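You operate a simulated robot arm through the tools that you are given. There is no shell and no other tool.

Carry out the task below with a simulated robot arm. There is one attempt and no reset: what you move stays moved.

TASK
Load the silver holder and pump the microscope down.
Fine: shut the drawer, lock its latch and wait till the screen says VACUUM.

Only the result counts: the job must be done as asked and must still hold three seconds after the hand-in. Knocking over, shifting, dropping, spilling or breaking anything else fails it.

THE ROBOT
A 7-joint arm with a two-finger parallel gripper, fixed in place. Base frame: the origin is at the foot of the arm, x ahead of it, y to its left, z up. Readings come in m, degrees, newtons and seconds.
With the tool pointing down near the work surface it reaches from about 0.14 to 0.74 m from the base axis. Its first joint turns from -166.0 to 166.0 degrees. Payload 1.57 kg.
The tool frame sits at the grasp point between the pads (the TCP): z along the fingers, y along the line on which they close. The tips reach 0.03 m beyond it. The gripper opens to 0.11 m. The fingers are 0.024 m wide and 0.012 m thick; the gripper's body (0.048 by 0.112 m) begins 0.078 m behind the TCP.
Orientation is that of the tool frame in the base frame, as [roll, pitch, yaw] about the fixed x, y, z axes, in that order (R = Rz(yaw) Ry(pitch) Rx(roll)). With the fingers straight down and closing along the base's y, the tool's x points along the base's -x, its y along +y and its z along -z.

THE INTERFACE
- The arm moves only by the tool arm_command. Its argument "moves" is a list of rows, each a list of 7 numbers: the opening, from 0 (shut) to 1 (fully open), then the shift along the tool's x, y, z in mm, then the turn, a rotation vector about the tool's x, y, z in degrees. In form: [[jaw, dx, dy, dz, rx, ry, rz], ...]. A call has 1 to 20 rows; each row shifts and turns the commanded pose from where the row before left it, along the tool's axes as they then stand. A row lasts 0.2 s, in which the tool goes at most 0.05 m and 8.6 degrees; a call with a longer step from one row to the next is refused whole, and so is a gripper value outside its range. A pose out of reach is approached as far as the arm can. The call stops where the force on the tool passes 40 N (or 10 N more than at its start, if that is more) or the arm is blocked; 0.2 s more then pass. Each finger travels about 0.045 m/s and halts on what it meets, pressing with about 28 N; the grip force reading is that of the motor and also rises with nothing between the fingers. The clock runs only during rows and for 0.2 s after the last one: add rows that do not move to give the fingers time. It gives the time, the measured TCP pose, the force on the tool (base axes), the opening and the grip force at its end, in the units of the frame above (readings bear some noise), with the torque about the TCP (base axes, N m) and any sound that the robot's microphone picked up.
- Cameras (640 x 400 px; columns grow to the right, rows downward): "scene" is fixed at [0.0402, -0.4913, 1.5434]; the picture's right is [0.69, -0.72, 0.00], its down [-0.52, -0.49, -0.70] and it looks along [0.51, 0.48, -0.71] (base axes); focal length 214 px, centre (320, 200). "wrist" rides on the gripper at [0.07, 0.016, -0.141] in the tool frame; the picture's right is [-0.23, 0.97, 0.00], its down [-0.86, -0.20, -0.48] and it looks along [-0.47, -0.11, 0.88] (tool axes); focal length 222 px, centre (320, 200).
- capture(camera): a new picture of that camera. The clock stands still meanwhile.
- raise_lower(by): slides the trunk up (or, below 0, down) by that many m; the arm rides with it, the base frame stays. It gives what a move gives, with no picture.
- locate(camera, pixels): for up to 12 pixels [column, row] of the newest picture of that camera ("zoom" is the newest enlarged one), the place [x, y, z] in the base frame of the surface seen there, good to about 0.003 m, but the place of the scene camera against the robot may be out by one fixed shift of up to 0.025 m in any direction. The clock stands still meanwhile.
- close_up(camera, box): a new picture of the part [left, top, right, bottom] of that camera's present view, enlarged. The clock stands still meanwhile.
- hand_in(): hands the job in; it is judged then, once.

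Open the gripper and draw the arm clear of the work before you hand the job in, unless the task says otherwise.

The tools are called after "Call:" by a JSON object that holds its "method" and its "body". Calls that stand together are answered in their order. arm_command: Moves the arm, as the interface text tells. Its arguments: {"type":"object","properties":{"moves":{"type":"array","items":{"type":"array","items":{"type":"number"}}}},"required":["moves"]} The other tools are called the same way: raise_lower (by) slides the trunk up or down; capture (camera) takes a picture; locate (camera, pixels) gives the place of the surface under pixels of a picture; close_up (camera, box) takes an enlarged picture of a part of a camera's view; hand_in () hands the job in.

At the start:

```text
time: 0.0
eef_pos: [0.2451, -0.3424, 1.4367]
tcp_rot: [-180.0, 0.0, 180.0]
contact_force: [-0.1, 0.5, -0.3]
wrist_torque: [0.01, 0.02, -0.01]
finger_gap: 0.1101
gripper_force: 0.2
trunk travel left (down, up): [-0.59, 0.0]
```

scene: 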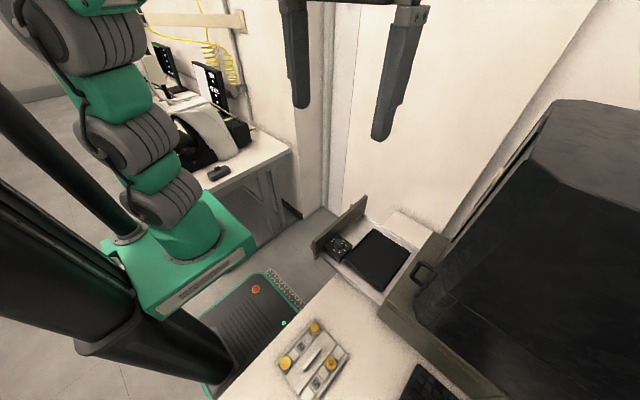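
wrist: 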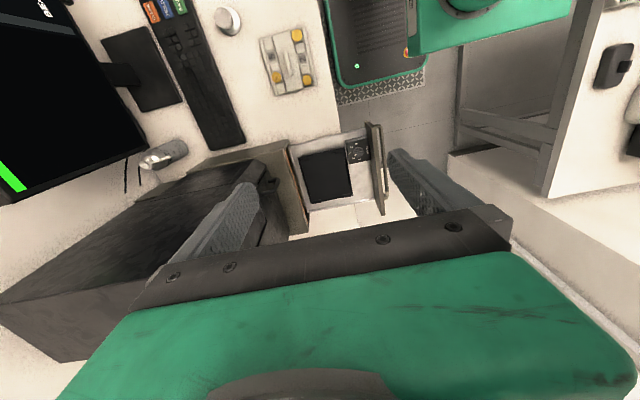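

The scene shows an open drawer around (370,255), a latch handle near (422,272), and a holder tray near (312,358). I'll take enlarged pictures of these areas.

Call:
{"method": "close_up", "body": {"camera": "scene", "box": [260, 180, 480, 400]}}

Call:
{"method": "close_up", "body": {"camera": "wrist", "box": [200, 0, 440, 220]}}

Call:
{"method": "close_up", "body": {"camera": "wrist", "box": [0, 0, 240, 220]}}

```text
1.82 times, centred on (370, 290) of scene
```

zoom: 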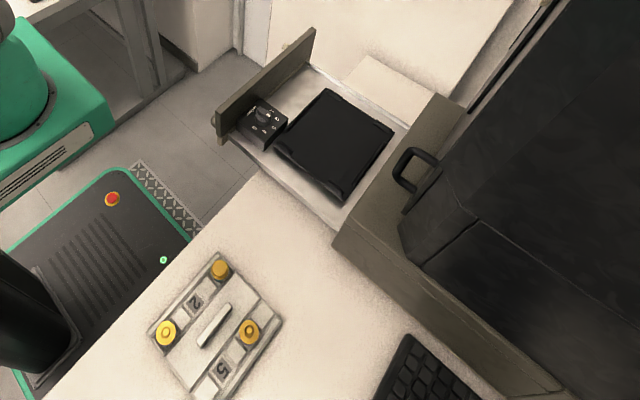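

```text
1.82 times, centred on (320, 110) of wrist
```

zoom: 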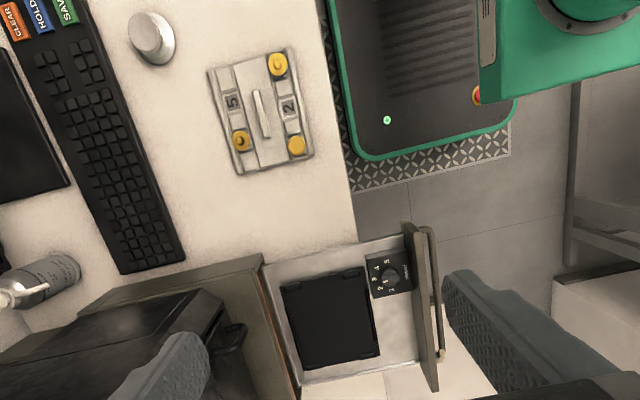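

```text
1.82 times, centred on (120, 110) of wrist
```

zoom: 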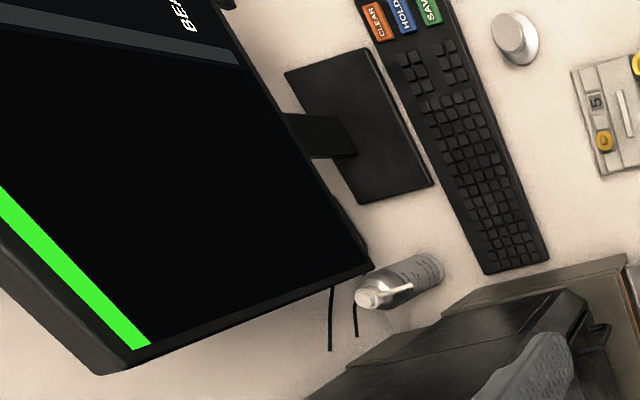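

The holder with 4 gold discs, the black stage in the drawer and a numbered dial are visible. I'll look at the rest of the room and get coordinates.

Call:
{"method": "close_up", "body": {"camera": "scene", "box": [130, 20, 300, 200]}}

Call:
{"method": "close_up", "body": {"camera": "scene", "box": [300, 190, 440, 300]}}

Call:
{"method": "close_up", "body": {"camera": "scene", "box": [260, 310, 370, 400]}}

Call:
{"method": "close_up", "body": {"camera": "wrist", "box": [250, 10, 350, 110]}}

Call:
{"method": "close_up", "body": {"camera": "wrist", "box": [280, 110, 400, 220]}}

```text
2.22 times, centred on (215, 110) of scene
```

zoom: 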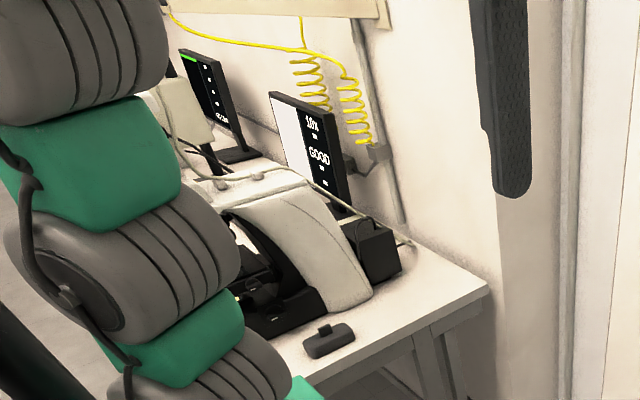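

```text
3.64 times, centred on (370, 245) of scene
```

zoom: 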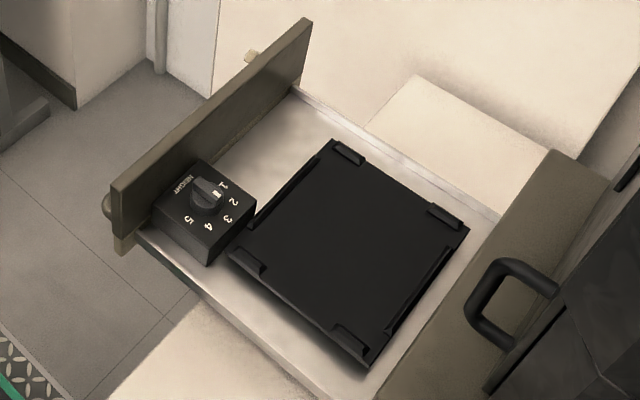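

```text
4.44 times, centred on (315, 355) of scene
```

zoom: 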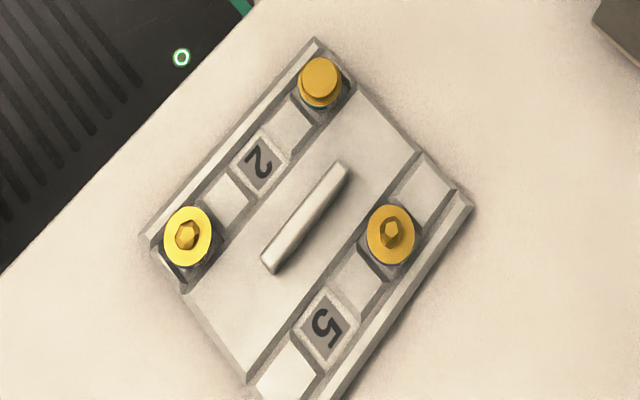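

```text
4.00 times, centred on (300, 60) of wrist
```

zoom: 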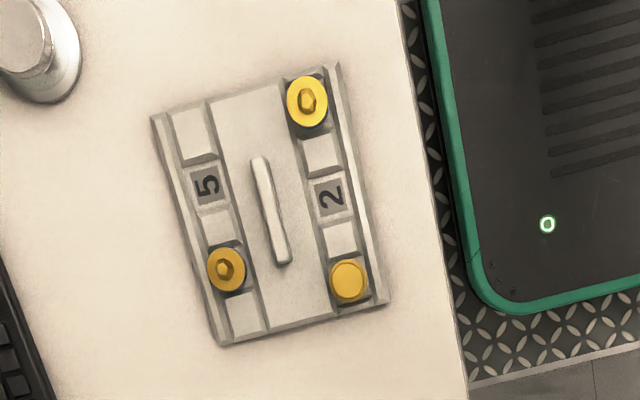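

```text
3.64 times, centred on (340, 165) of wrist
```

zoom: 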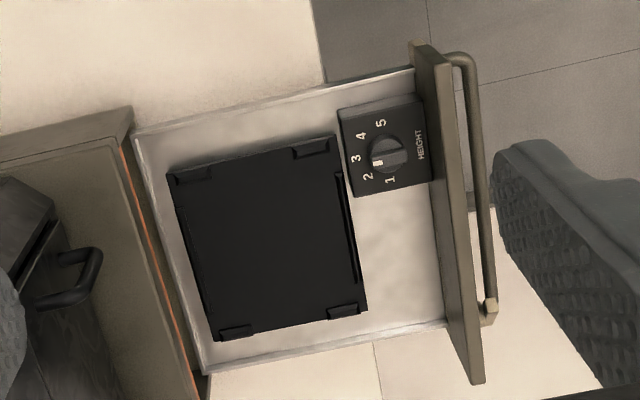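

The dial on the drawer is labelled HEIGHT 1–5, and the holder carries the numbers 5 and 2. I'll locate key points in the wrist view to build a map.

Call:
{"method": "locate", "body": {"camera": "wrist", "pixels": [[262, 39], [301, 27], [317, 88], [280, 96], [289, 60], [326, 175], [358, 150], [375, 165], [272, 183], [230, 20], [215, 110], [100, 180]]}}

Call:
{"method": "locate", "body": {"camera": "scene", "pixels": [[281, 367], [315, 322], [348, 355], [312, 358], [380, 262], [337, 247], [420, 275], [365, 205], [315, 248], [410, 300], [425, 385], [540, 150]]}}

```text
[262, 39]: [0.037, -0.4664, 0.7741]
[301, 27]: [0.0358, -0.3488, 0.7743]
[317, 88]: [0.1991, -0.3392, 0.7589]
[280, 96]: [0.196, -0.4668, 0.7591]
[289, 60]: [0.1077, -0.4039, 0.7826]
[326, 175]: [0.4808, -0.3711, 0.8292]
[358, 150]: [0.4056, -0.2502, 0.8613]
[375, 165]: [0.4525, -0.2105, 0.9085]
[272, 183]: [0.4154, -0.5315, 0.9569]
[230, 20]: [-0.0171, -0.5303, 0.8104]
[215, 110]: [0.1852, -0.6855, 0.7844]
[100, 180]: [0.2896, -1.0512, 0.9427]
```

```text
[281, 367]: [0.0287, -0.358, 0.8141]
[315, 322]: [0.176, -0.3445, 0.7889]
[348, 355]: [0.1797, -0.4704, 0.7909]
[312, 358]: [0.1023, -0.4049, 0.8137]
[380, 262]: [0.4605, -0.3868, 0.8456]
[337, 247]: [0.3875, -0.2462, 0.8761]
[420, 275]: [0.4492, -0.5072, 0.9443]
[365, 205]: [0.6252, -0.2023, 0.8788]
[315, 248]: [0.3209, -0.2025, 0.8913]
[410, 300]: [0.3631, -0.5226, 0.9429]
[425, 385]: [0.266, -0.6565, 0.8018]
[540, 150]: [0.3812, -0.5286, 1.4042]
```

The holder sits around (0.11, -0.40, 0.775) and the stage around (0.48, -0.37, 0.83). Now I'll map the microscope body and the monitor to know what to keep clear of.

Call:
{"method": "locate", "body": {"camera": "scene", "pixels": [[545, 110], [600, 105], [635, 150], [420, 310], [500, 250], [600, 300], [440, 240], [525, 160], [470, 395], [414, 268], [428, 268], [414, 284]]}}

Call:
{"method": "locate", "body": {"camera": "wrist", "pixels": [[10, 180], [140, 145], [75, 10], [40, 10], [50, 100], [20, 345], [180, 170], [260, 165], [225, 215], [100, 270], [160, 155], [130, 190]]}}

```text
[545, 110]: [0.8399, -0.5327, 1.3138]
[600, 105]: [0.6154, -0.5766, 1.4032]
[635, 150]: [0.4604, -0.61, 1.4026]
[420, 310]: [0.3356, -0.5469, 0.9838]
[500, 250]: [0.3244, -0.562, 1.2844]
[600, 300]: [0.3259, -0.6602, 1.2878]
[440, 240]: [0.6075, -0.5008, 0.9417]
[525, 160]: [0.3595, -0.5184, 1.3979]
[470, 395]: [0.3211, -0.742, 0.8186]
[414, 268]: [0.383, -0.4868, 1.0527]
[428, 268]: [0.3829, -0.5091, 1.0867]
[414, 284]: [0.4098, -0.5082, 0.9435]
```

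```text
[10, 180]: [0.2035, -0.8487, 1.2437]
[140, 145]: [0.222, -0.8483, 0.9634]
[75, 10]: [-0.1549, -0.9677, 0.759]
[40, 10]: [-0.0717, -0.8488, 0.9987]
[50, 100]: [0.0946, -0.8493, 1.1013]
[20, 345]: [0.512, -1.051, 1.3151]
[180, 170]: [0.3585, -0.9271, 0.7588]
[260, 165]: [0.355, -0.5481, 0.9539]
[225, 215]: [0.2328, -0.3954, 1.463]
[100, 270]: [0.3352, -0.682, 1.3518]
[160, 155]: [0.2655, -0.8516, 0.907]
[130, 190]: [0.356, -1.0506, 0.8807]
```

The monitor face lies at y≈-0.85 facing +y, with the scope body at x>0.32, y<-0.52. I'll turn the wrist in place so its camera faces the monitor.

Call:
{"method": "arm_command", "body": {"moves": [[1, 0, 0, 0, 0, 0, 8.2], [1, 0, 0, 0, 0, 0, 8.2], [1, 0, 0, 0, 0, 0, 8.2], [1, 0, 0, 0, 0, 0, 8.2], [1, 0, 0, 0, 0, 0, 8.2], [1, 0, 0, 0, 0, 0, 8.2], [1, 0, 0, 0, 0, 0, 8.2], [1, 0, 0, 0, 0, 0, 8.2], [1, 0, 0, 0, 0, 0, 8.2], [1, 0, 0, 0, 0, 0, 8.2], [1, 0, 0, 0, 0, 0, 8], [1, 0, 0, 0, 0, -8, 0], [1, 0, 0, 0, 0, -8, 0], [1, 0, 0, 0, 0, -8, 0], [1, 0, 0, 0, 0, -8, 0]]}}

Call:
{"method": "capture", "body": {"camera": "wrist"}}

Call:
{"method": "capture", "body": {"camera": "scene"}}

```text
time: 1.0
eef_pos: [0.2476, -0.3434, 1.4368]
tcp_rot: [-179.8, 0.3, 149.8]
contact_force: [1.9, -5.8, -7.7]
wrist_torque: [0.31, -0.17, 0.21]
finger_gap: 0.11
gripper_force: 0.0
trunk travel left (down, up): [-0.59, 0.0]
stopped in row 5: the force on the tool passed its limit at 93 N (the readings are from after the stop); the commanded pose is now the measured one
```

```text
taken
```

wrist: 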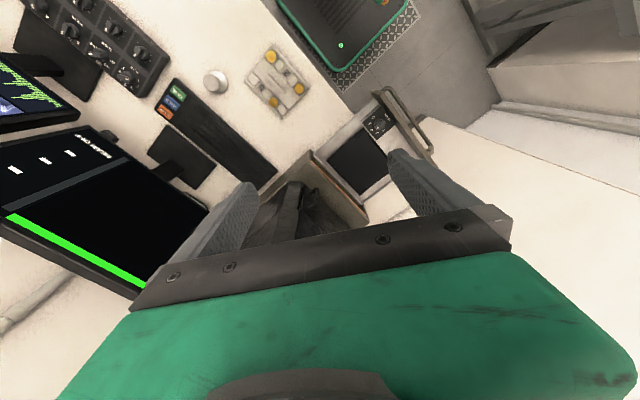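

```text
taken
```

scene: 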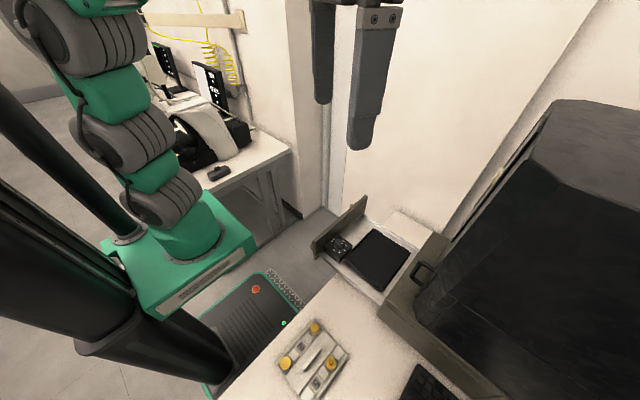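

The turn stopped after about 30° with a 93 N force, so something was touched or a limit was reached. I'll look at the gripper surroundings in the scene view and check the partly visible monitors.

Call:
{"method": "close_up", "body": {"camera": "scene", "box": [0, 0, 480, 250]}}

Call:
{"method": "close_up", "body": {"camera": "wrist", "box": [0, 0, 240, 300]}}

Call:
{"method": "locate", "body": {"camera": "wrist", "pixels": [[300, 200], [270, 205], [330, 210], [220, 220], [320, 190], [410, 160], [195, 240], [60, 150], [30, 100], [320, 300], [320, 220], [430, 180]]}}

```text
1.33 times, centred on (240, 125) of scene
```

zoom: 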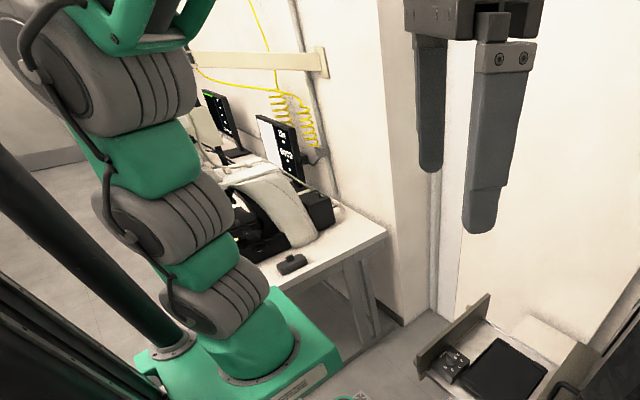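

```text
1.33 times, centred on (120, 150) of wrist
```

zoom: 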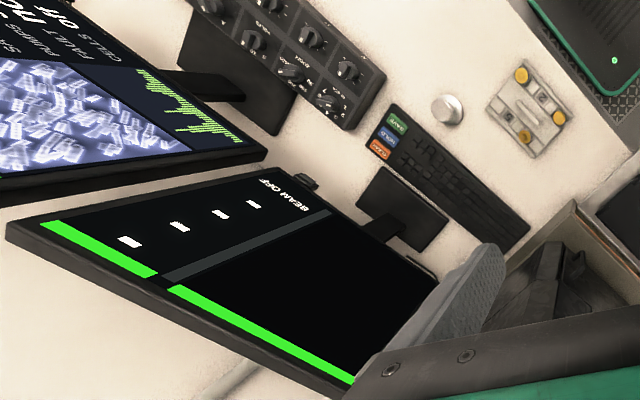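

```text
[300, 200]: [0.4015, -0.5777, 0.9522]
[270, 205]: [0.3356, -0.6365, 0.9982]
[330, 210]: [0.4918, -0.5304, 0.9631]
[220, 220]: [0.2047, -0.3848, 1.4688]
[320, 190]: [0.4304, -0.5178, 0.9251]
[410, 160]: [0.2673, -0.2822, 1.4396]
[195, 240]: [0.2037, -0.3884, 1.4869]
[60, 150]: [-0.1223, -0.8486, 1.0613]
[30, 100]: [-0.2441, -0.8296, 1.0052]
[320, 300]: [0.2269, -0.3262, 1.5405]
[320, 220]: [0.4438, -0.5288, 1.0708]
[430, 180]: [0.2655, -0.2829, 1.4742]
```

The monitor shows BEAM OFF with small text; I'll zoom tighter on both monitors.

Call:
{"method": "close_up", "body": {"camera": "wrist", "box": [0, 120, 150, 240]}}

Call:
{"method": "close_up", "body": {"camera": "wrist", "box": [0, 40, 100, 130]}}

Call:
{"method": "close_up", "body": {"camera": "wrist", "box": [240, 90, 440, 230]}}

```text
3.33 times, centred on (75, 180) of wrist
```

zoom: 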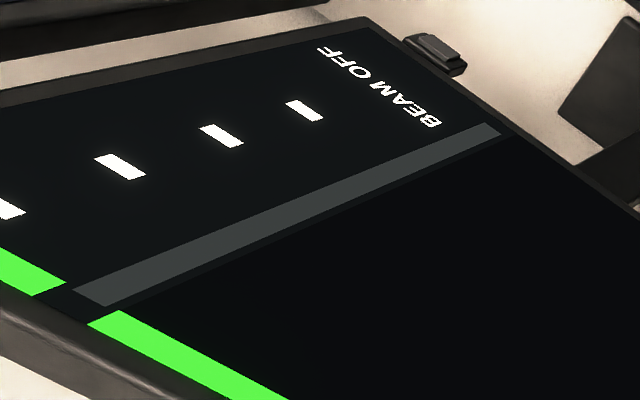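

```text
4.44 times, centred on (50, 85) of wrist
```

zoom: 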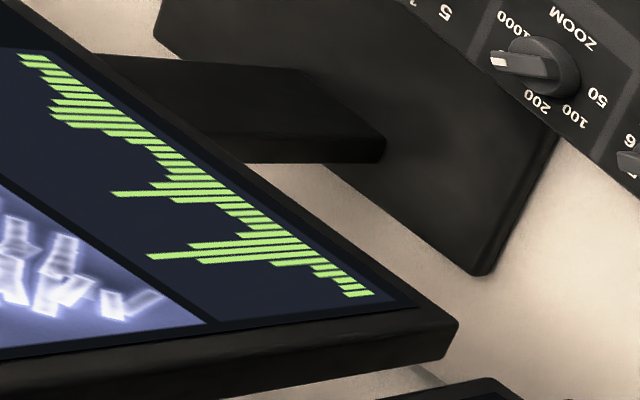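

```text
2.86 times, centred on (340, 160) of wrist
```

zoom: 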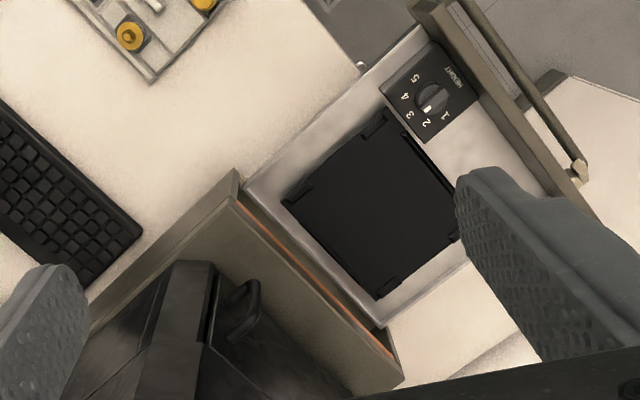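

The dial pointer appears to point at 2. I'll turn back slightly to relieve whatever was touched and read the force.

Call:
{"method": "arm_command", "body": {"moves": [[1, 0, 0, 0, 0, 0, -4], [1, 0, 0, 0, 0, 0, -4], [1, 0, 0, 0, 0, 0, 0], [1, 0, 0, 0, 0, 0, 0]]}}

```text
time: 2.0
eef_pos: [0.2448, -0.3434, 1.4386]
tcp_rot: [-179.6, 0.2, 157.9]
contact_force: [0.5, -0.7, -0.5]
wrist_torque: [0.01, 0.0, 0.01]
finger_gap: 0.11
gripper_force: 0.1
trunk travel left (down, up): [-0.59, 0.0]
```

Contact is gone. I'll lower the trunk 0.28 m, which brings the gripper to about z 1.16 over free space between the robot and the scope.

Call:
{"method": "raise_lower", "body": {"by": -0.28}}

Call:
{"method": "capture", "body": {"camera": "wrist"}}

Call:
{"method": "capture", "body": {"camera": "scene"}}

```text
time: 4.8
eef_pos: [0.246, -0.3419, 1.1588]
tcp_rot: [-179.7, 0.2, 157.7]
contact_force: [0.4, 0.5, 0.1]
wrist_torque: [0.02, -0.03, 0.01]
finger_gap: 0.1101
gripper_force: 0.1
trunk travel left (down, up): [-0.31, 0.28]
```

```text
taken
```

wrist: 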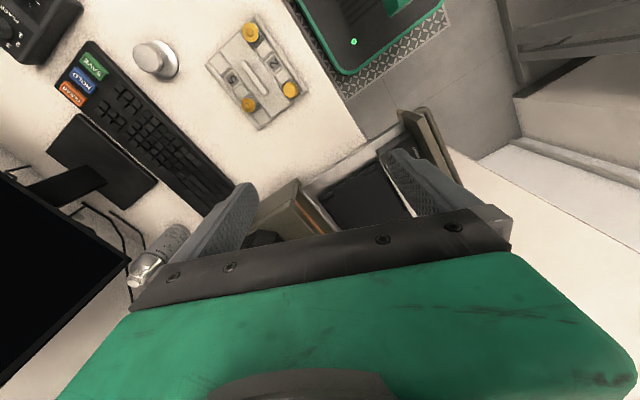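

```text
taken
```

scene: 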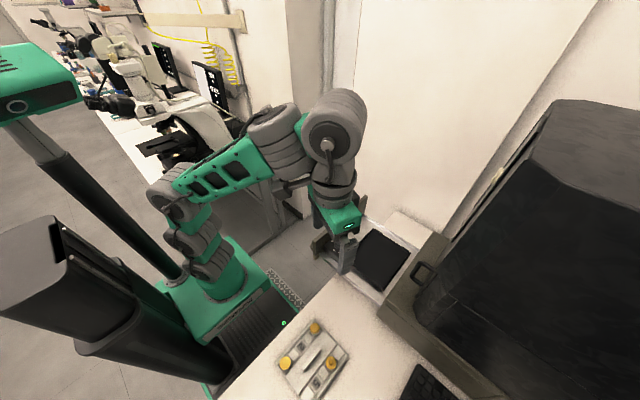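

The arm now stands clear at z 1.16. I'll tip the tool about its x axis by 32° in small steps so that the wrist camera pans toward the monitor.

Call:
{"method": "arm_command", "body": {"moves": [[1, 0, 0, 0, 4, 0, 0], [1, 0, 0, 0, 4, 0, 0], [1, 0, 0, 0, 4, 0, 0], [1, 0, 0, 0, 4, 0, 0], [1, 0, 0, 0, 4, 0, 0], [1, 0, 0, 0, 4, 0, 0], [1, 0, 0, 0, 4, 0, 0], [1, 0, 0, 0, 4, 0, 0]]}}

Call:
{"method": "capture", "body": {"camera": "wrist"}}

Call:
{"method": "close_up", "body": {"camera": "wrist", "box": [0, 0, 300, 240]}}

```text
time: 6.6
eef_pos: [0.2426, -0.3436, 1.1571]
tcp_rot: [-148.0, 0.5, 158.0]
contact_force: [0.3, 0.4, -0.3]
wrist_torque: [-0.01, 0.0, 0.03]
finger_gap: 0.1102
gripper_force: 0.0
trunk travel left (down, up): [-0.31, 0.28]
```

```text
taken
```

wrist: 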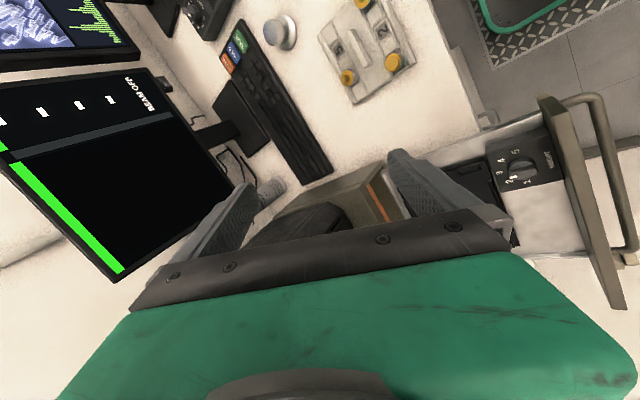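

```text
1.67 times, centred on (150, 120) of wrist
```

zoom: 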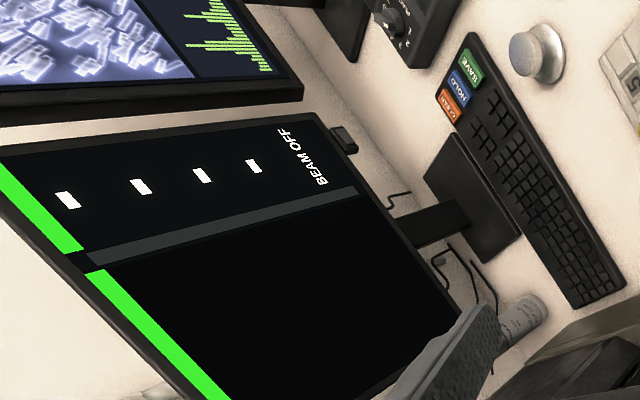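

The monitor shows BEAM OFF at the bottom of its left panel and four small white marks. I'll zoom tighter to read any other text.

Call:
{"method": "close_up", "body": {"camera": "wrist", "box": [0, 60, 180, 180]}}

Call:
{"method": "close_up", "body": {"camera": "wrist", "box": [300, 0, 440, 110]}}

Call:
{"method": "close_up", "body": {"camera": "wrist", "box": [480, 90, 640, 220]}}

```text
3.33 times, centred on (90, 120) of wrist
```

zoom: 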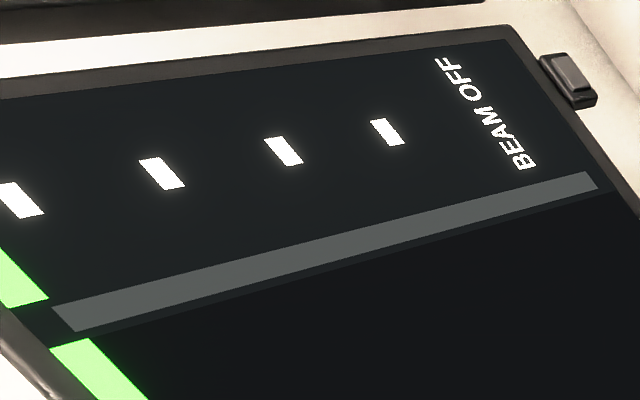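

```text
3.64 times, centred on (370, 55) of wrist
```

zoom: 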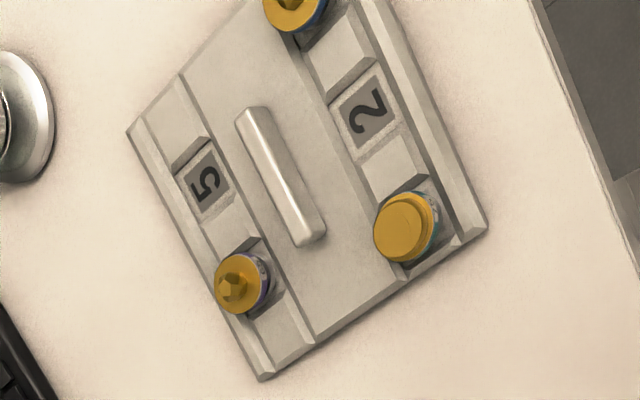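

```text
3.08 times, centred on (560, 155) of wrist
```

zoom: 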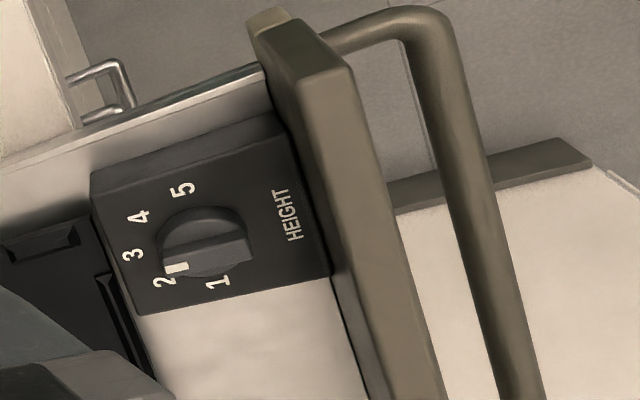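

The dial pointer is at 2 and the stubs on the holder have coloured sides. I'll undo the tilt, square the tool up and move over the holder for a closer look.

Call:
{"method": "arm_command", "body": {"moves": [[1, 0, 0, 0, -6.4, 0, 0], [1, 0, 0, 0, -6.4, 0, 0], [1, 0, 0, 0, -6.4, 0, 0], [1, 0, 0, 0, -6.4, 0, 0], [1, 0, 0, 0, -6.4, 0, 0], [1, 0, 0, 0, 0, 0, -5.5], [1, 0, 0, 0, 0, 0, -5.5], [1, 0, 0, 0, 0, 0, -5.5], [1, 0, 0, 0, 0, 0, -5.5], [1, 30, 0, 0, 0, 0, 0], [1, 30, 0, 0, 0, 0, 0], [1, 30, 0, 0, 0, 0, 0], [1, 30, 0, 0, 0, 0, 0], [1, 30, 0, 0, 0, 0, 0], [1, 30, 0, 0, 0, 0, 0]]}}

Call:
{"method": "capture", "body": {"camera": "wrist"}}

Call:
{"method": "capture", "body": {"camera": "scene"}}

```text
time: 9.8
eef_pos: [0.0641, -0.3439, 1.157]
tcp_rot: [-179.6, 0.1, 179.8]
contact_force: [0.4, -0.7, -0.3]
wrist_torque: [0.0, -0.02, 0.01]
finger_gap: 0.1099
gripper_force: 0.0
trunk travel left (down, up): [-0.31, 0.28]
```

```text
taken
```

wrist: 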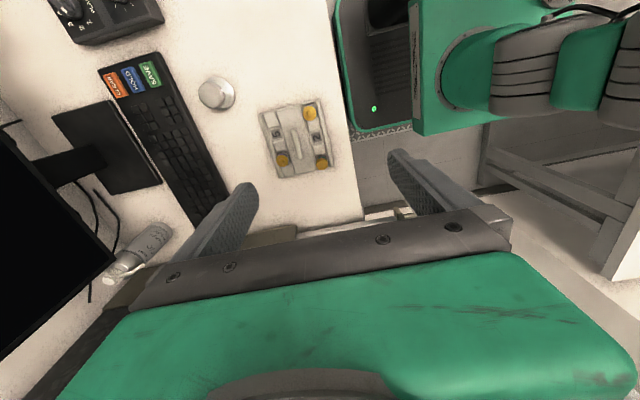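

```text
taken
```

scene: 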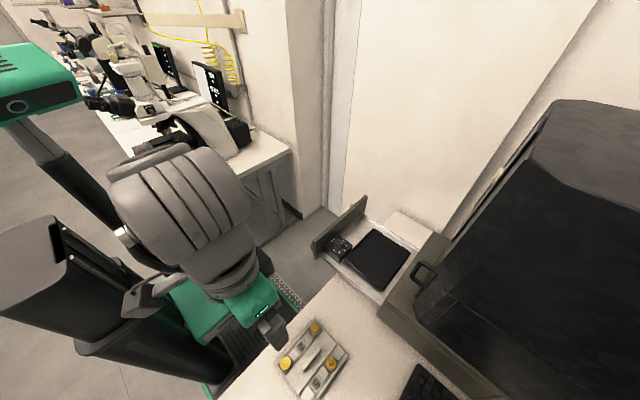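

The holder is at about (295,140) in the wrist view; I'll zoom in on it and on the drawer from this angle.

Call:
{"method": "close_up", "body": {"camera": "wrist", "box": [245, 90, 345, 190]}}

Call:
{"method": "locate", "body": {"camera": "wrist", "pixels": [[259, 115], [320, 98], [341, 167], [275, 179], [297, 122], [301, 153], [299, 140], [308, 112], [320, 161], [282, 158], [277, 142], [317, 135]]}}

```text
4.00 times, centred on (295, 140) of wrist
```

zoom: 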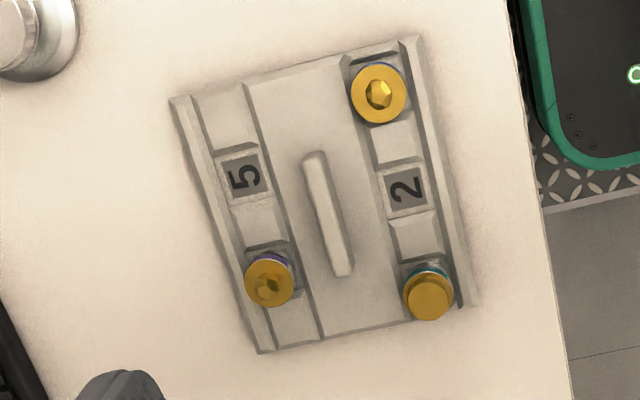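

```text
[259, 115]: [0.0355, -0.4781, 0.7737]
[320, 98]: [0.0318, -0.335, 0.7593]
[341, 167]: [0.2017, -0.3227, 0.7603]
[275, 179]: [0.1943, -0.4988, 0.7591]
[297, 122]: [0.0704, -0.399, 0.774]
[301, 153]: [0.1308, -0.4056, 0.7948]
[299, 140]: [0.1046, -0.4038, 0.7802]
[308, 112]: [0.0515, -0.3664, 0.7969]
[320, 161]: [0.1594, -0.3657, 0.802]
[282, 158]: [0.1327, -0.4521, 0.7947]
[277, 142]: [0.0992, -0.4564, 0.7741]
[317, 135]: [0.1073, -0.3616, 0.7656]
```

The handle bar runs from about (0.070,-0.399) to (0.135,-0.406), top z≈0.795. I'll go down 0.2 m for a closer look at the stubs and labels.

Call:
{"method": "arm_command", "body": {"moves": [[1, 0, 0, 30, 0, 0, 0], [1, 0, 0, 40, 0, 0, 0], [1, 0, 0, 40, 0, 0, 0], [1, 0, 0, 40, 0, 0, 0], [1, 0, 0, 30, 0, 0, 0], [1, 0, 0, 20, 0, 0, 0], [1, 0, 0, 0, 0, 0, 0]]}}

Call:
{"method": "capture", "body": {"camera": "wrist"}}

Call:
{"method": "close_up", "body": {"camera": "wrist", "box": [200, 60, 400, 190]}}

Call:
{"method": "capture", "body": {"camera": "scene"}}

```text
time: 11.4
eef_pos: [0.0664, -0.3426, 0.9563]
tcp_rot: [-179.6, 0.1, 179.8]
contact_force: [-0.3, -0.1, -0.6]
wrist_torque: [0.0, 0.02, -0.03]
finger_gap: 0.1099
gripper_force: 0.1
trunk travel left (down, up): [-0.31, 0.28]
```

```text
taken
```

wrist: 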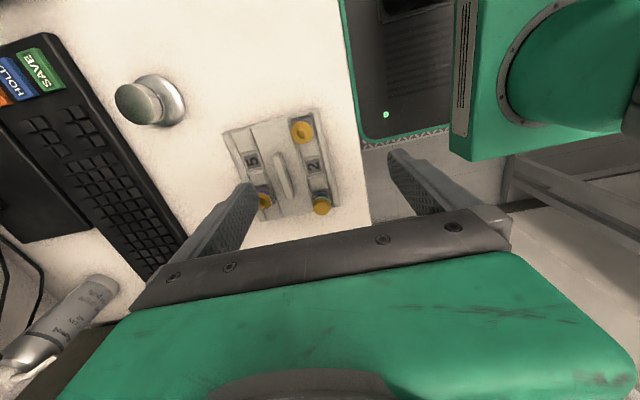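

```text
3.08 times, centred on (300, 125) of wrist
```

zoom: 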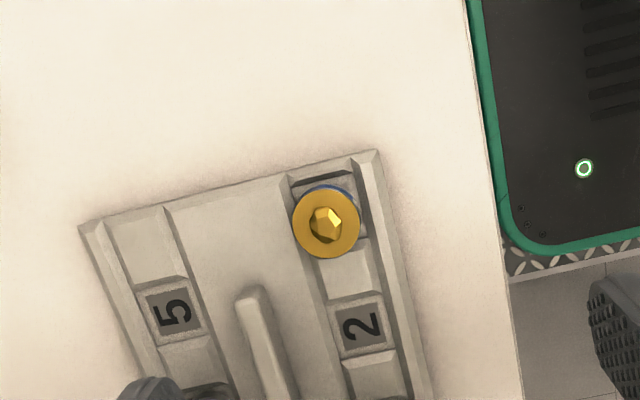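

```text
taken
```

scene: 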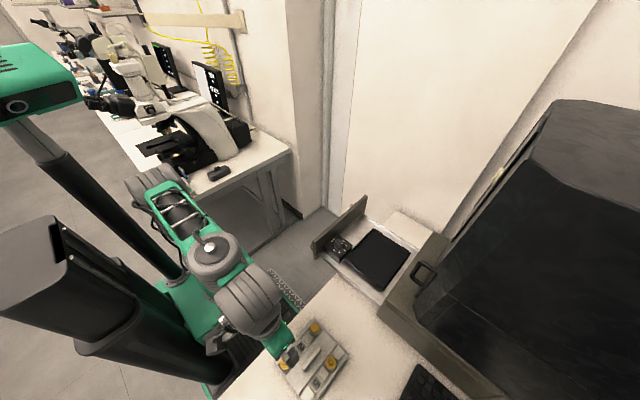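

Holder details are clear enough. I'll check the scope body in the scene view for labels, plus the latch handle.

Call:
{"method": "close_up", "body": {"camera": "scene", "box": [380, 90, 640, 400]}}

Call:
{"method": "close_up", "body": {"camera": "scene", "box": [380, 230, 480, 310]}}

Call:
{"method": "close_up", "body": {"camera": "scene", "box": [300, 180, 440, 310]}}

```text
1.29 times, centred on (510, 245) of scene
```

zoom: 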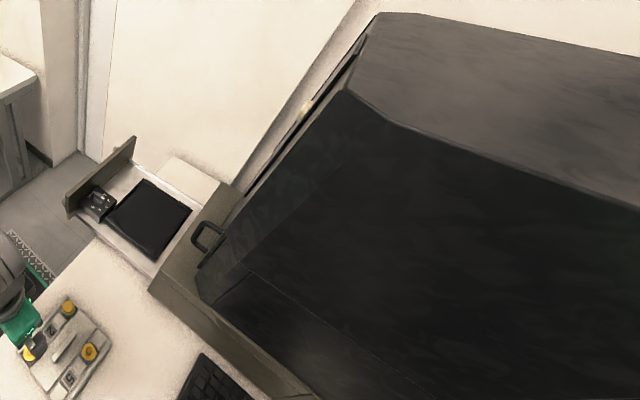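

```text
5.00 times, centred on (430, 270) of scene
```

zoom: 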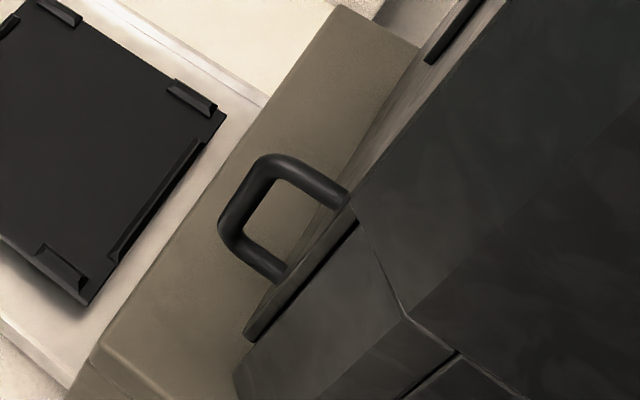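

```text
3.08 times, centred on (370, 245) of scene
```

zoom: 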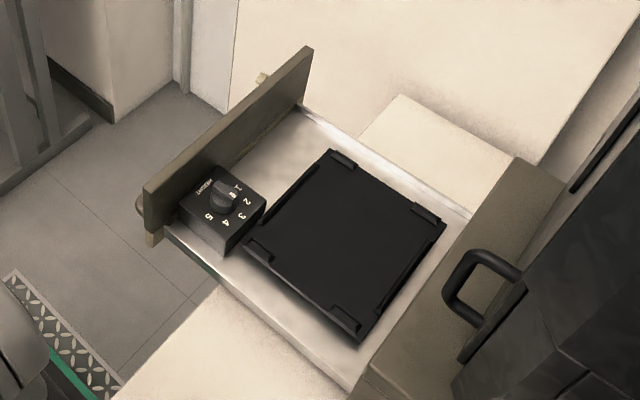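

The holder is axis-aligned, about 0.158 x 0.141 m centred near (0.11,-0.408), and its bar spans x 0.075–0.143 at y≈-0.407. I'll narrow the jaws to about 33 mm and move above the bar.

Call:
{"method": "arm_command", "body": {"moves": [[0.5, -21, -32, 0, 0, 0, 0], [0.3, -21.6, -33, 0, 0, 0, 0], [0.3, 0, 0, 0, 0, 0, 0], [0.3, 0, 0, 0, 0, 0, 0], [0.3, 0, 0, 20, 0, 0, 0], [0.3, 0, 0, 20, 0, 0, 0], [0.3, 0, 0, 0, 0, 0, 0]]}}

Call:
{"method": "capture", "body": {"camera": "wrist"}}

Call:
{"method": "close_up", "body": {"camera": "wrist", "box": [210, 80, 410, 220]}}

Call:
{"method": "close_up", "body": {"camera": "scene", "box": [250, 290, 390, 400]}}

```text
time: 13.0
eef_pos: [0.1074, -0.4088, 0.9179]
tcp_rot: [-179.6, 0.2, 179.9]
contact_force: [0.2, -0.4, -0.5]
wrist_torque: [-0.01, 0.01, 0.0]
finger_gap: 0.033
gripper_force: 0.0
trunk travel left (down, up): [-0.31, 0.28]
```

```text
taken
```

wrist: 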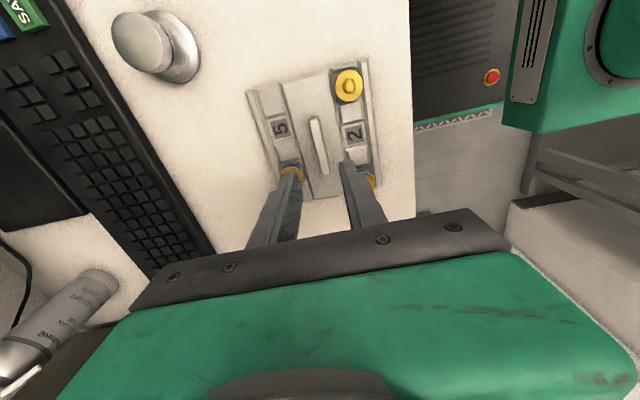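

```text
2.86 times, centred on (310, 150) of wrist
```

zoom: 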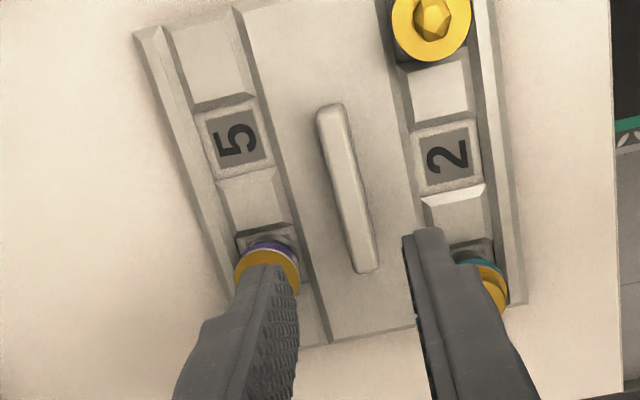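

```text
3.64 times, centred on (320, 345) of scene
```

zoom: 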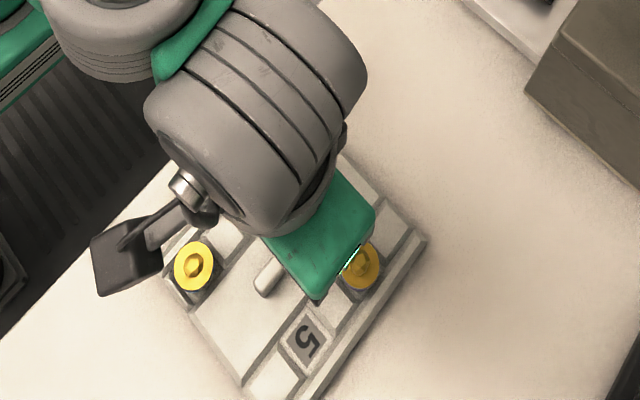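

The fingers straddle the bar line. I'll locate bar top points and nearby plate surface for final alignment.

Call:
{"method": "locate", "body": {"camera": "wrist", "pixels": [[314, 120], [319, 145], [324, 170], [300, 150], [336, 150], [311, 190], [288, 165], [350, 86], [290, 175], [277, 128], [354, 132], [262, 110]]}}

```text
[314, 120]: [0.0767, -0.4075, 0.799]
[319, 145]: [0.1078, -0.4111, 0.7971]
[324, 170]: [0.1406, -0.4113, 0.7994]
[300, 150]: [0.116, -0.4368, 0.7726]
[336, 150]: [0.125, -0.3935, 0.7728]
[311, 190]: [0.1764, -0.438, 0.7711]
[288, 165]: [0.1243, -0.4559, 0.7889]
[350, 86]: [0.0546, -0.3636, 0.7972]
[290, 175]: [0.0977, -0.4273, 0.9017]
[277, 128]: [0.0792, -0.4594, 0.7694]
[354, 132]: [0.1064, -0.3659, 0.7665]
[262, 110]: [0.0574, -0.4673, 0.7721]
```

Bar top is z≈0.799, plate z≈0.772, bar centre (0.109,-0.410), so the jaws are aligned. I'll descend to TCP z≈0.808 (tips ≈6 mm above the plate).

Call:
{"method": "arm_command", "body": {"moves": [[0.3, -1.5, -1.2, 25, 0, 0, 0], [0.3, 0, 0, 25, 0, 0, 0], [0.3, 0, 0, 25, 0, 0, 0], [0.3, 0, 0, 20, 0, 0, 0], [0.3, 0, 0, 10, 0, 0, 0], [0.3, 0, 0, 4, 0, 0, 0], [0.3, 0, 0, 0, 0, 0, 0]]}}

Call:
{"method": "capture", "body": {"camera": "wrist"}}

Call:
{"method": "close_up", "body": {"camera": "wrist", "box": [250, 60, 450, 220]}}

```text
time: 14.6
eef_pos: [0.1083, -0.4112, 0.8097]
tcp_rot: [-179.7, 0.1, 179.8]
contact_force: [0.1, 0.2, 0.4]
wrist_torque: [0.02, -0.01, 0.0]
finger_gap: 0.0328
gripper_force: 0.1
trunk travel left (down, up): [-0.31, 0.28]
```

```text
taken
```

wrist: 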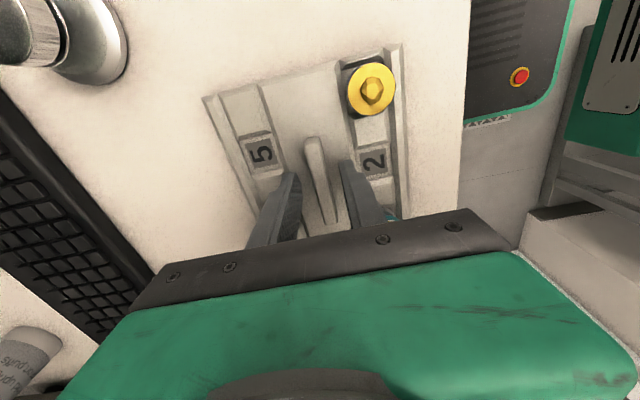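

```text
2.50 times, centred on (350, 140) of wrist
```

zoom: 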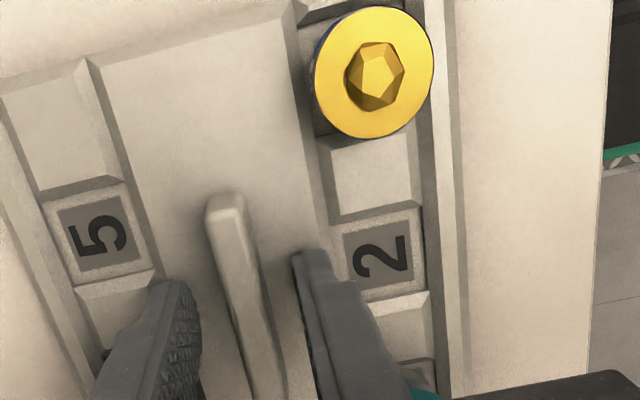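

The fingers straddle the bar without contact. Closing the jaws on the bar.

Call:
{"method": "arm_command", "body": {"moves": [[0, 0, 0, 0, 0, 0, 0], [0, 0, 0, 0, 0, 0, 0], [0, 0, 0, 0, 0, 0, 0], [0, 0, 0, 0, 0, 0, 0]]}}

```text
time: 15.6
eef_pos: [0.109, -0.4114, 0.8085]
tcp_rot: [-179.6, 0.2, 179.8]
contact_force: [-0.4, 0.7, -0.7]
wrist_torque: [0.23, -0.02, 0.07]
finger_gap: 0.012
gripper_force: 28.2
trunk travel left (down, up): [-0.31, 0.28]
```

The bar (12 mm) is gripped with 28 N. I'll lift slowly by 3 cm and check the load.

Call:
{"method": "arm_command", "body": {"moves": [[0, 0, 0, -5, 0, 0, 0], [0, 0, 0, -5, 0, 0, 0], [0, 0, 0, -10, 0, 0, 0], [0, 0, 0, -10, 0, 0, 0], [0, 0, 0, 0, 0, 0, 0]]}}

Call:
{"method": "capture", "body": {"camera": "wrist"}}

Call:
{"method": "close_up", "body": {"camera": "scene", "box": [250, 290, 390, 400]}}

```text
time: 16.8
eef_pos: [0.1084, -0.4105, 0.8373]
tcp_rot: [-179.6, 0.1, 179.9]
contact_force: [0.3, -0.1, -3.8]
wrist_torque: [-0.01, -0.02, 0.02]
finger_gap: 0.0117
gripper_force: 28.1
trunk travel left (down, up): [-0.31, 0.28]
```

```text
taken
```

wrist: 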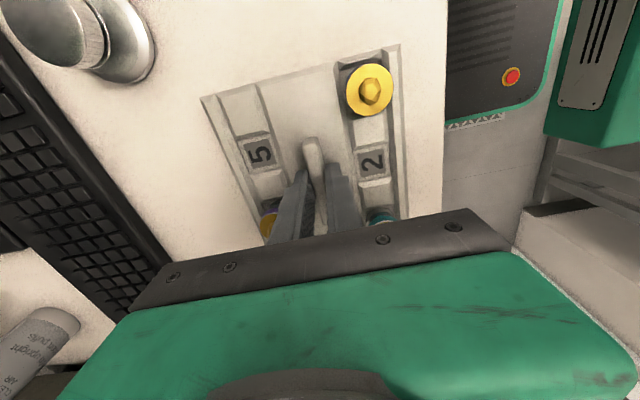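

```text
3.64 times, centred on (320, 345) of scene
```

zoom: 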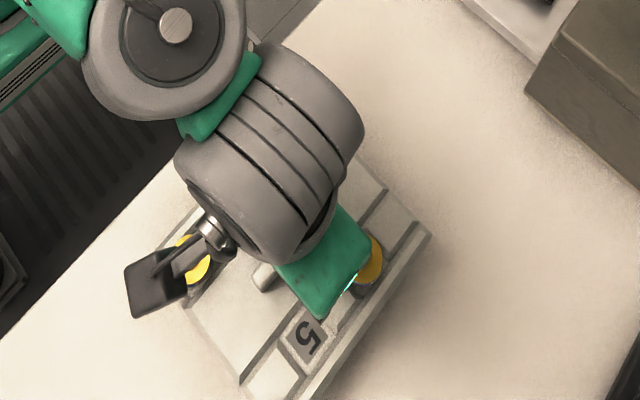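

The holder is lifted cleanly (3.8 N, little torque). I'll rise to z≈1.2, then move toward (0.29, 0.02) so the wrist camera can see the stage beside the held holder.

Call:
{"method": "arm_command", "body": {"moves": [[0, 0, 0, -20, 0, 0, 0], [0, 0, 0, -30, 0, 0, 0], [0, 0, 0, -35, 0, 0, 0], [0, 0, 0, -35, 0, 0, 0], [0, 0, 0, -35, 0, 0, 0], [0, 0, 0, -35, 0, 0, 0], [0, 0, 0, -35, 0, 0, 0], [0, 0, 0, -35, 0, 0, 0], [0, 0, 0, -35, 0, 0, 0], [0, 0, 0, -35, 0, 0, 0], [0, 0, 0, -25, 0, 0, 0], [0, 0, 0, -10, 0, 0, 0], [0, 0, 0, 0, 0, 0, 0]]}}

Call:
{"method": "arm_command", "body": {"moves": [[0, -8, 15, 0, 0, 0, 0], [0, -12, 25, 0, 0, 0, 0], [0, -15, 30, 0, 0, 0, 0], [0, -15, 35, 0, 0, 0, 0], [0, -15, 35, 0, 0, 0, 0], [0, -15, 35, 0, 0, 0, 0], [0, -15, 35, 0, 0, 0, 0], [0, -15, 35, 0, 0, 0, 0], [0, -15, 35, 0, 0, 0, 0], [0, -15, 35, 0, 0, 0, 0], [0, -15, 35, 0, 0, 0, 0], [0, -15, 35, 0, 0, 0, 0], [0, -10, 30, 0, 0, 0, 0], [0, -5, 15, 0, 0, 0, 0], [0, 0, 0, 0, 0, 0, 0]]}}

Call:
{"method": "capture", "body": {"camera": "wrist"}}

Call:
{"method": "capture", "body": {"camera": "scene"}}

```text
time: 19.6
eef_pos: [0.1084, -0.403, 1.1581]
tcp_rot: [-179.6, 0.1, 179.8]
contact_force: [-0.3, 0.5, -3.3]
wrist_torque: [0.01, 0.01, 0.01]
finger_gap: 0.0116
gripper_force: 27.3
out of reach, approached as far as the arm can: row 10, 11, 12
trunk travel left (down, up): [-0.31, 0.28]
```

```text
time: 21.8
eef_pos: [0.2446, -0.1146, 1.152]
tcp_rot: [-179.2, 0.4, -178.7]
contact_force: [4.7, -4.3, -12.0]
wrist_torque: [0.33, 0.0, 0.21]
finger_gap: 0.0114
gripper_force: 27.9
out of reach, approached as far as the arm can: row 9
trunk travel left (down, up): [-0.31, 0.28]
stopped in row 10: the force on the tool passed its limit at 114 N (the readings are from after the stop); the commanded pose is now the measured one
```

```text
taken
```

wrist: 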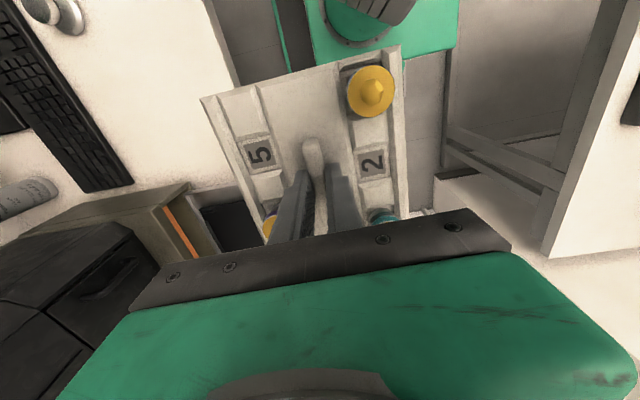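

```text
taken
```

scene: 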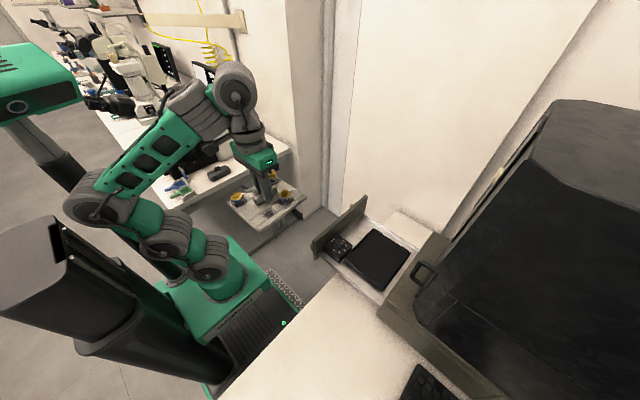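

The arm ran to the top of its reach at this trunk height, which explains the force spikes. The holder is still held; I'll let it settle and read the force.

Call:
{"method": "arm_command", "body": {"moves": [[0, 0, 0, 0, 0, 0, 0], [0, 0, 0, 0, 0, 0, 0]]}}

```text
time: 22.4
eef_pos: [0.2444, -0.1131, 1.1536]
tcp_rot: [-179.2, 0.5, -178.8]
contact_force: [3.6, -7.6, -14.1]
wrist_torque: [0.82, -0.36, 0.56]
finger_gap: 0.0116
gripper_force: 28.3
trunk travel left (down, up): [-0.31, 0.28]
```

A lasting force of about (4,-8,-10) N remains – probably the wrist camera touching the forearm in this folded pose. I'll back down gently to free it.

Call:
{"method": "arm_command", "body": {"moves": [[0, -3, -5, 8, 0, 0, 0], [0, -3, -5, 12, 0, 0, 0], [0, -5, 0, 20, 0, 0, 0], [0, -5, 0, 20, 0, 0, 0], [0, 0, 0, 10, 0, 0, 0], [0, 0, 0, 0, 0, 0, 0]]}}

Call:
{"method": "capture", "body": {"camera": "wrist"}}

Call:
{"method": "close_up", "body": {"camera": "scene", "box": [60, 40, 340, 300]}}

```text
time: 23.8
eef_pos: [0.2609, -0.1244, 1.0821]
tcp_rot: [-179.2, 0.4, -178.8]
contact_force: [0.2, 0.6, -4.7]
wrist_torque: [-0.02, 0.0, 0.02]
finger_gap: 0.0117
gripper_force: 28.0
trunk travel left (down, up): [-0.31, 0.28]
```

```text
taken
```

wrist: 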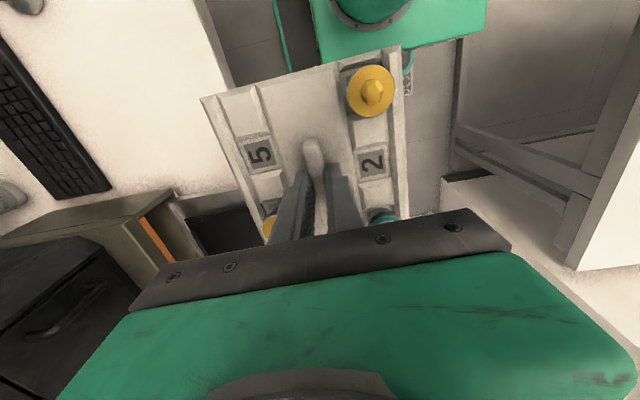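

```text
1.54 times, centred on (200, 170) of scene
```

zoom: 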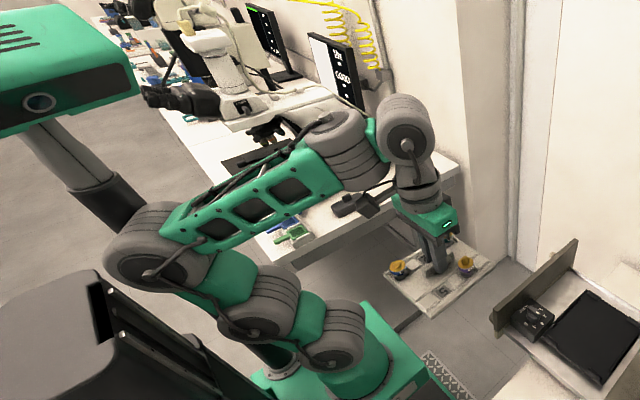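

Contact is gone and the holder hangs steady. I'll check where the walls and the side bench are before moving to a spot with a clear view of the stage.

Call:
{"method": "locate", "body": {"camera": "scene", "pixels": [[290, 150], [300, 120], [400, 100], [330, 180], [250, 50], [480, 60], [400, 215], [300, 200], [210, 185], [240, 190]]}}

Call:
{"method": "locate", "body": {"camera": "wrist", "pixels": [[225, 230], [250, 225], [185, 205], [160, 195], [190, 240], [60, 280], [100, 300], [545, 190], [600, 240], [480, 20], [225, 100], [395, 100]]}}

```text
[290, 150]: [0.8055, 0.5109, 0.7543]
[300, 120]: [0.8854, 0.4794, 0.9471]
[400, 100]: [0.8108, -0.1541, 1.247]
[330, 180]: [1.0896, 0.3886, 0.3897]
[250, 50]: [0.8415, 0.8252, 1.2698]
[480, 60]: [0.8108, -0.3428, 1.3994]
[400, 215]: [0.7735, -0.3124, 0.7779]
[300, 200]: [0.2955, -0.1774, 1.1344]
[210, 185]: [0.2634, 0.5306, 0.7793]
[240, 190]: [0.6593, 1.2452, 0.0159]
```

```text
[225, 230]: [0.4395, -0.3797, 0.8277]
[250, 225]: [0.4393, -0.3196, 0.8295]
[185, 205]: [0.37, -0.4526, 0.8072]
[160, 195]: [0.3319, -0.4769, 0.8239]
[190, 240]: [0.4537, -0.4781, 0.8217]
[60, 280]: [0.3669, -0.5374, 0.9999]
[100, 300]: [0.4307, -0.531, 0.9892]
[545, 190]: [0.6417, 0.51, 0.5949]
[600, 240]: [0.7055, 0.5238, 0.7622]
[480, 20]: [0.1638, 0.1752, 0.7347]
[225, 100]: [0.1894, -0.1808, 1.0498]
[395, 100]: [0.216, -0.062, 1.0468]
```

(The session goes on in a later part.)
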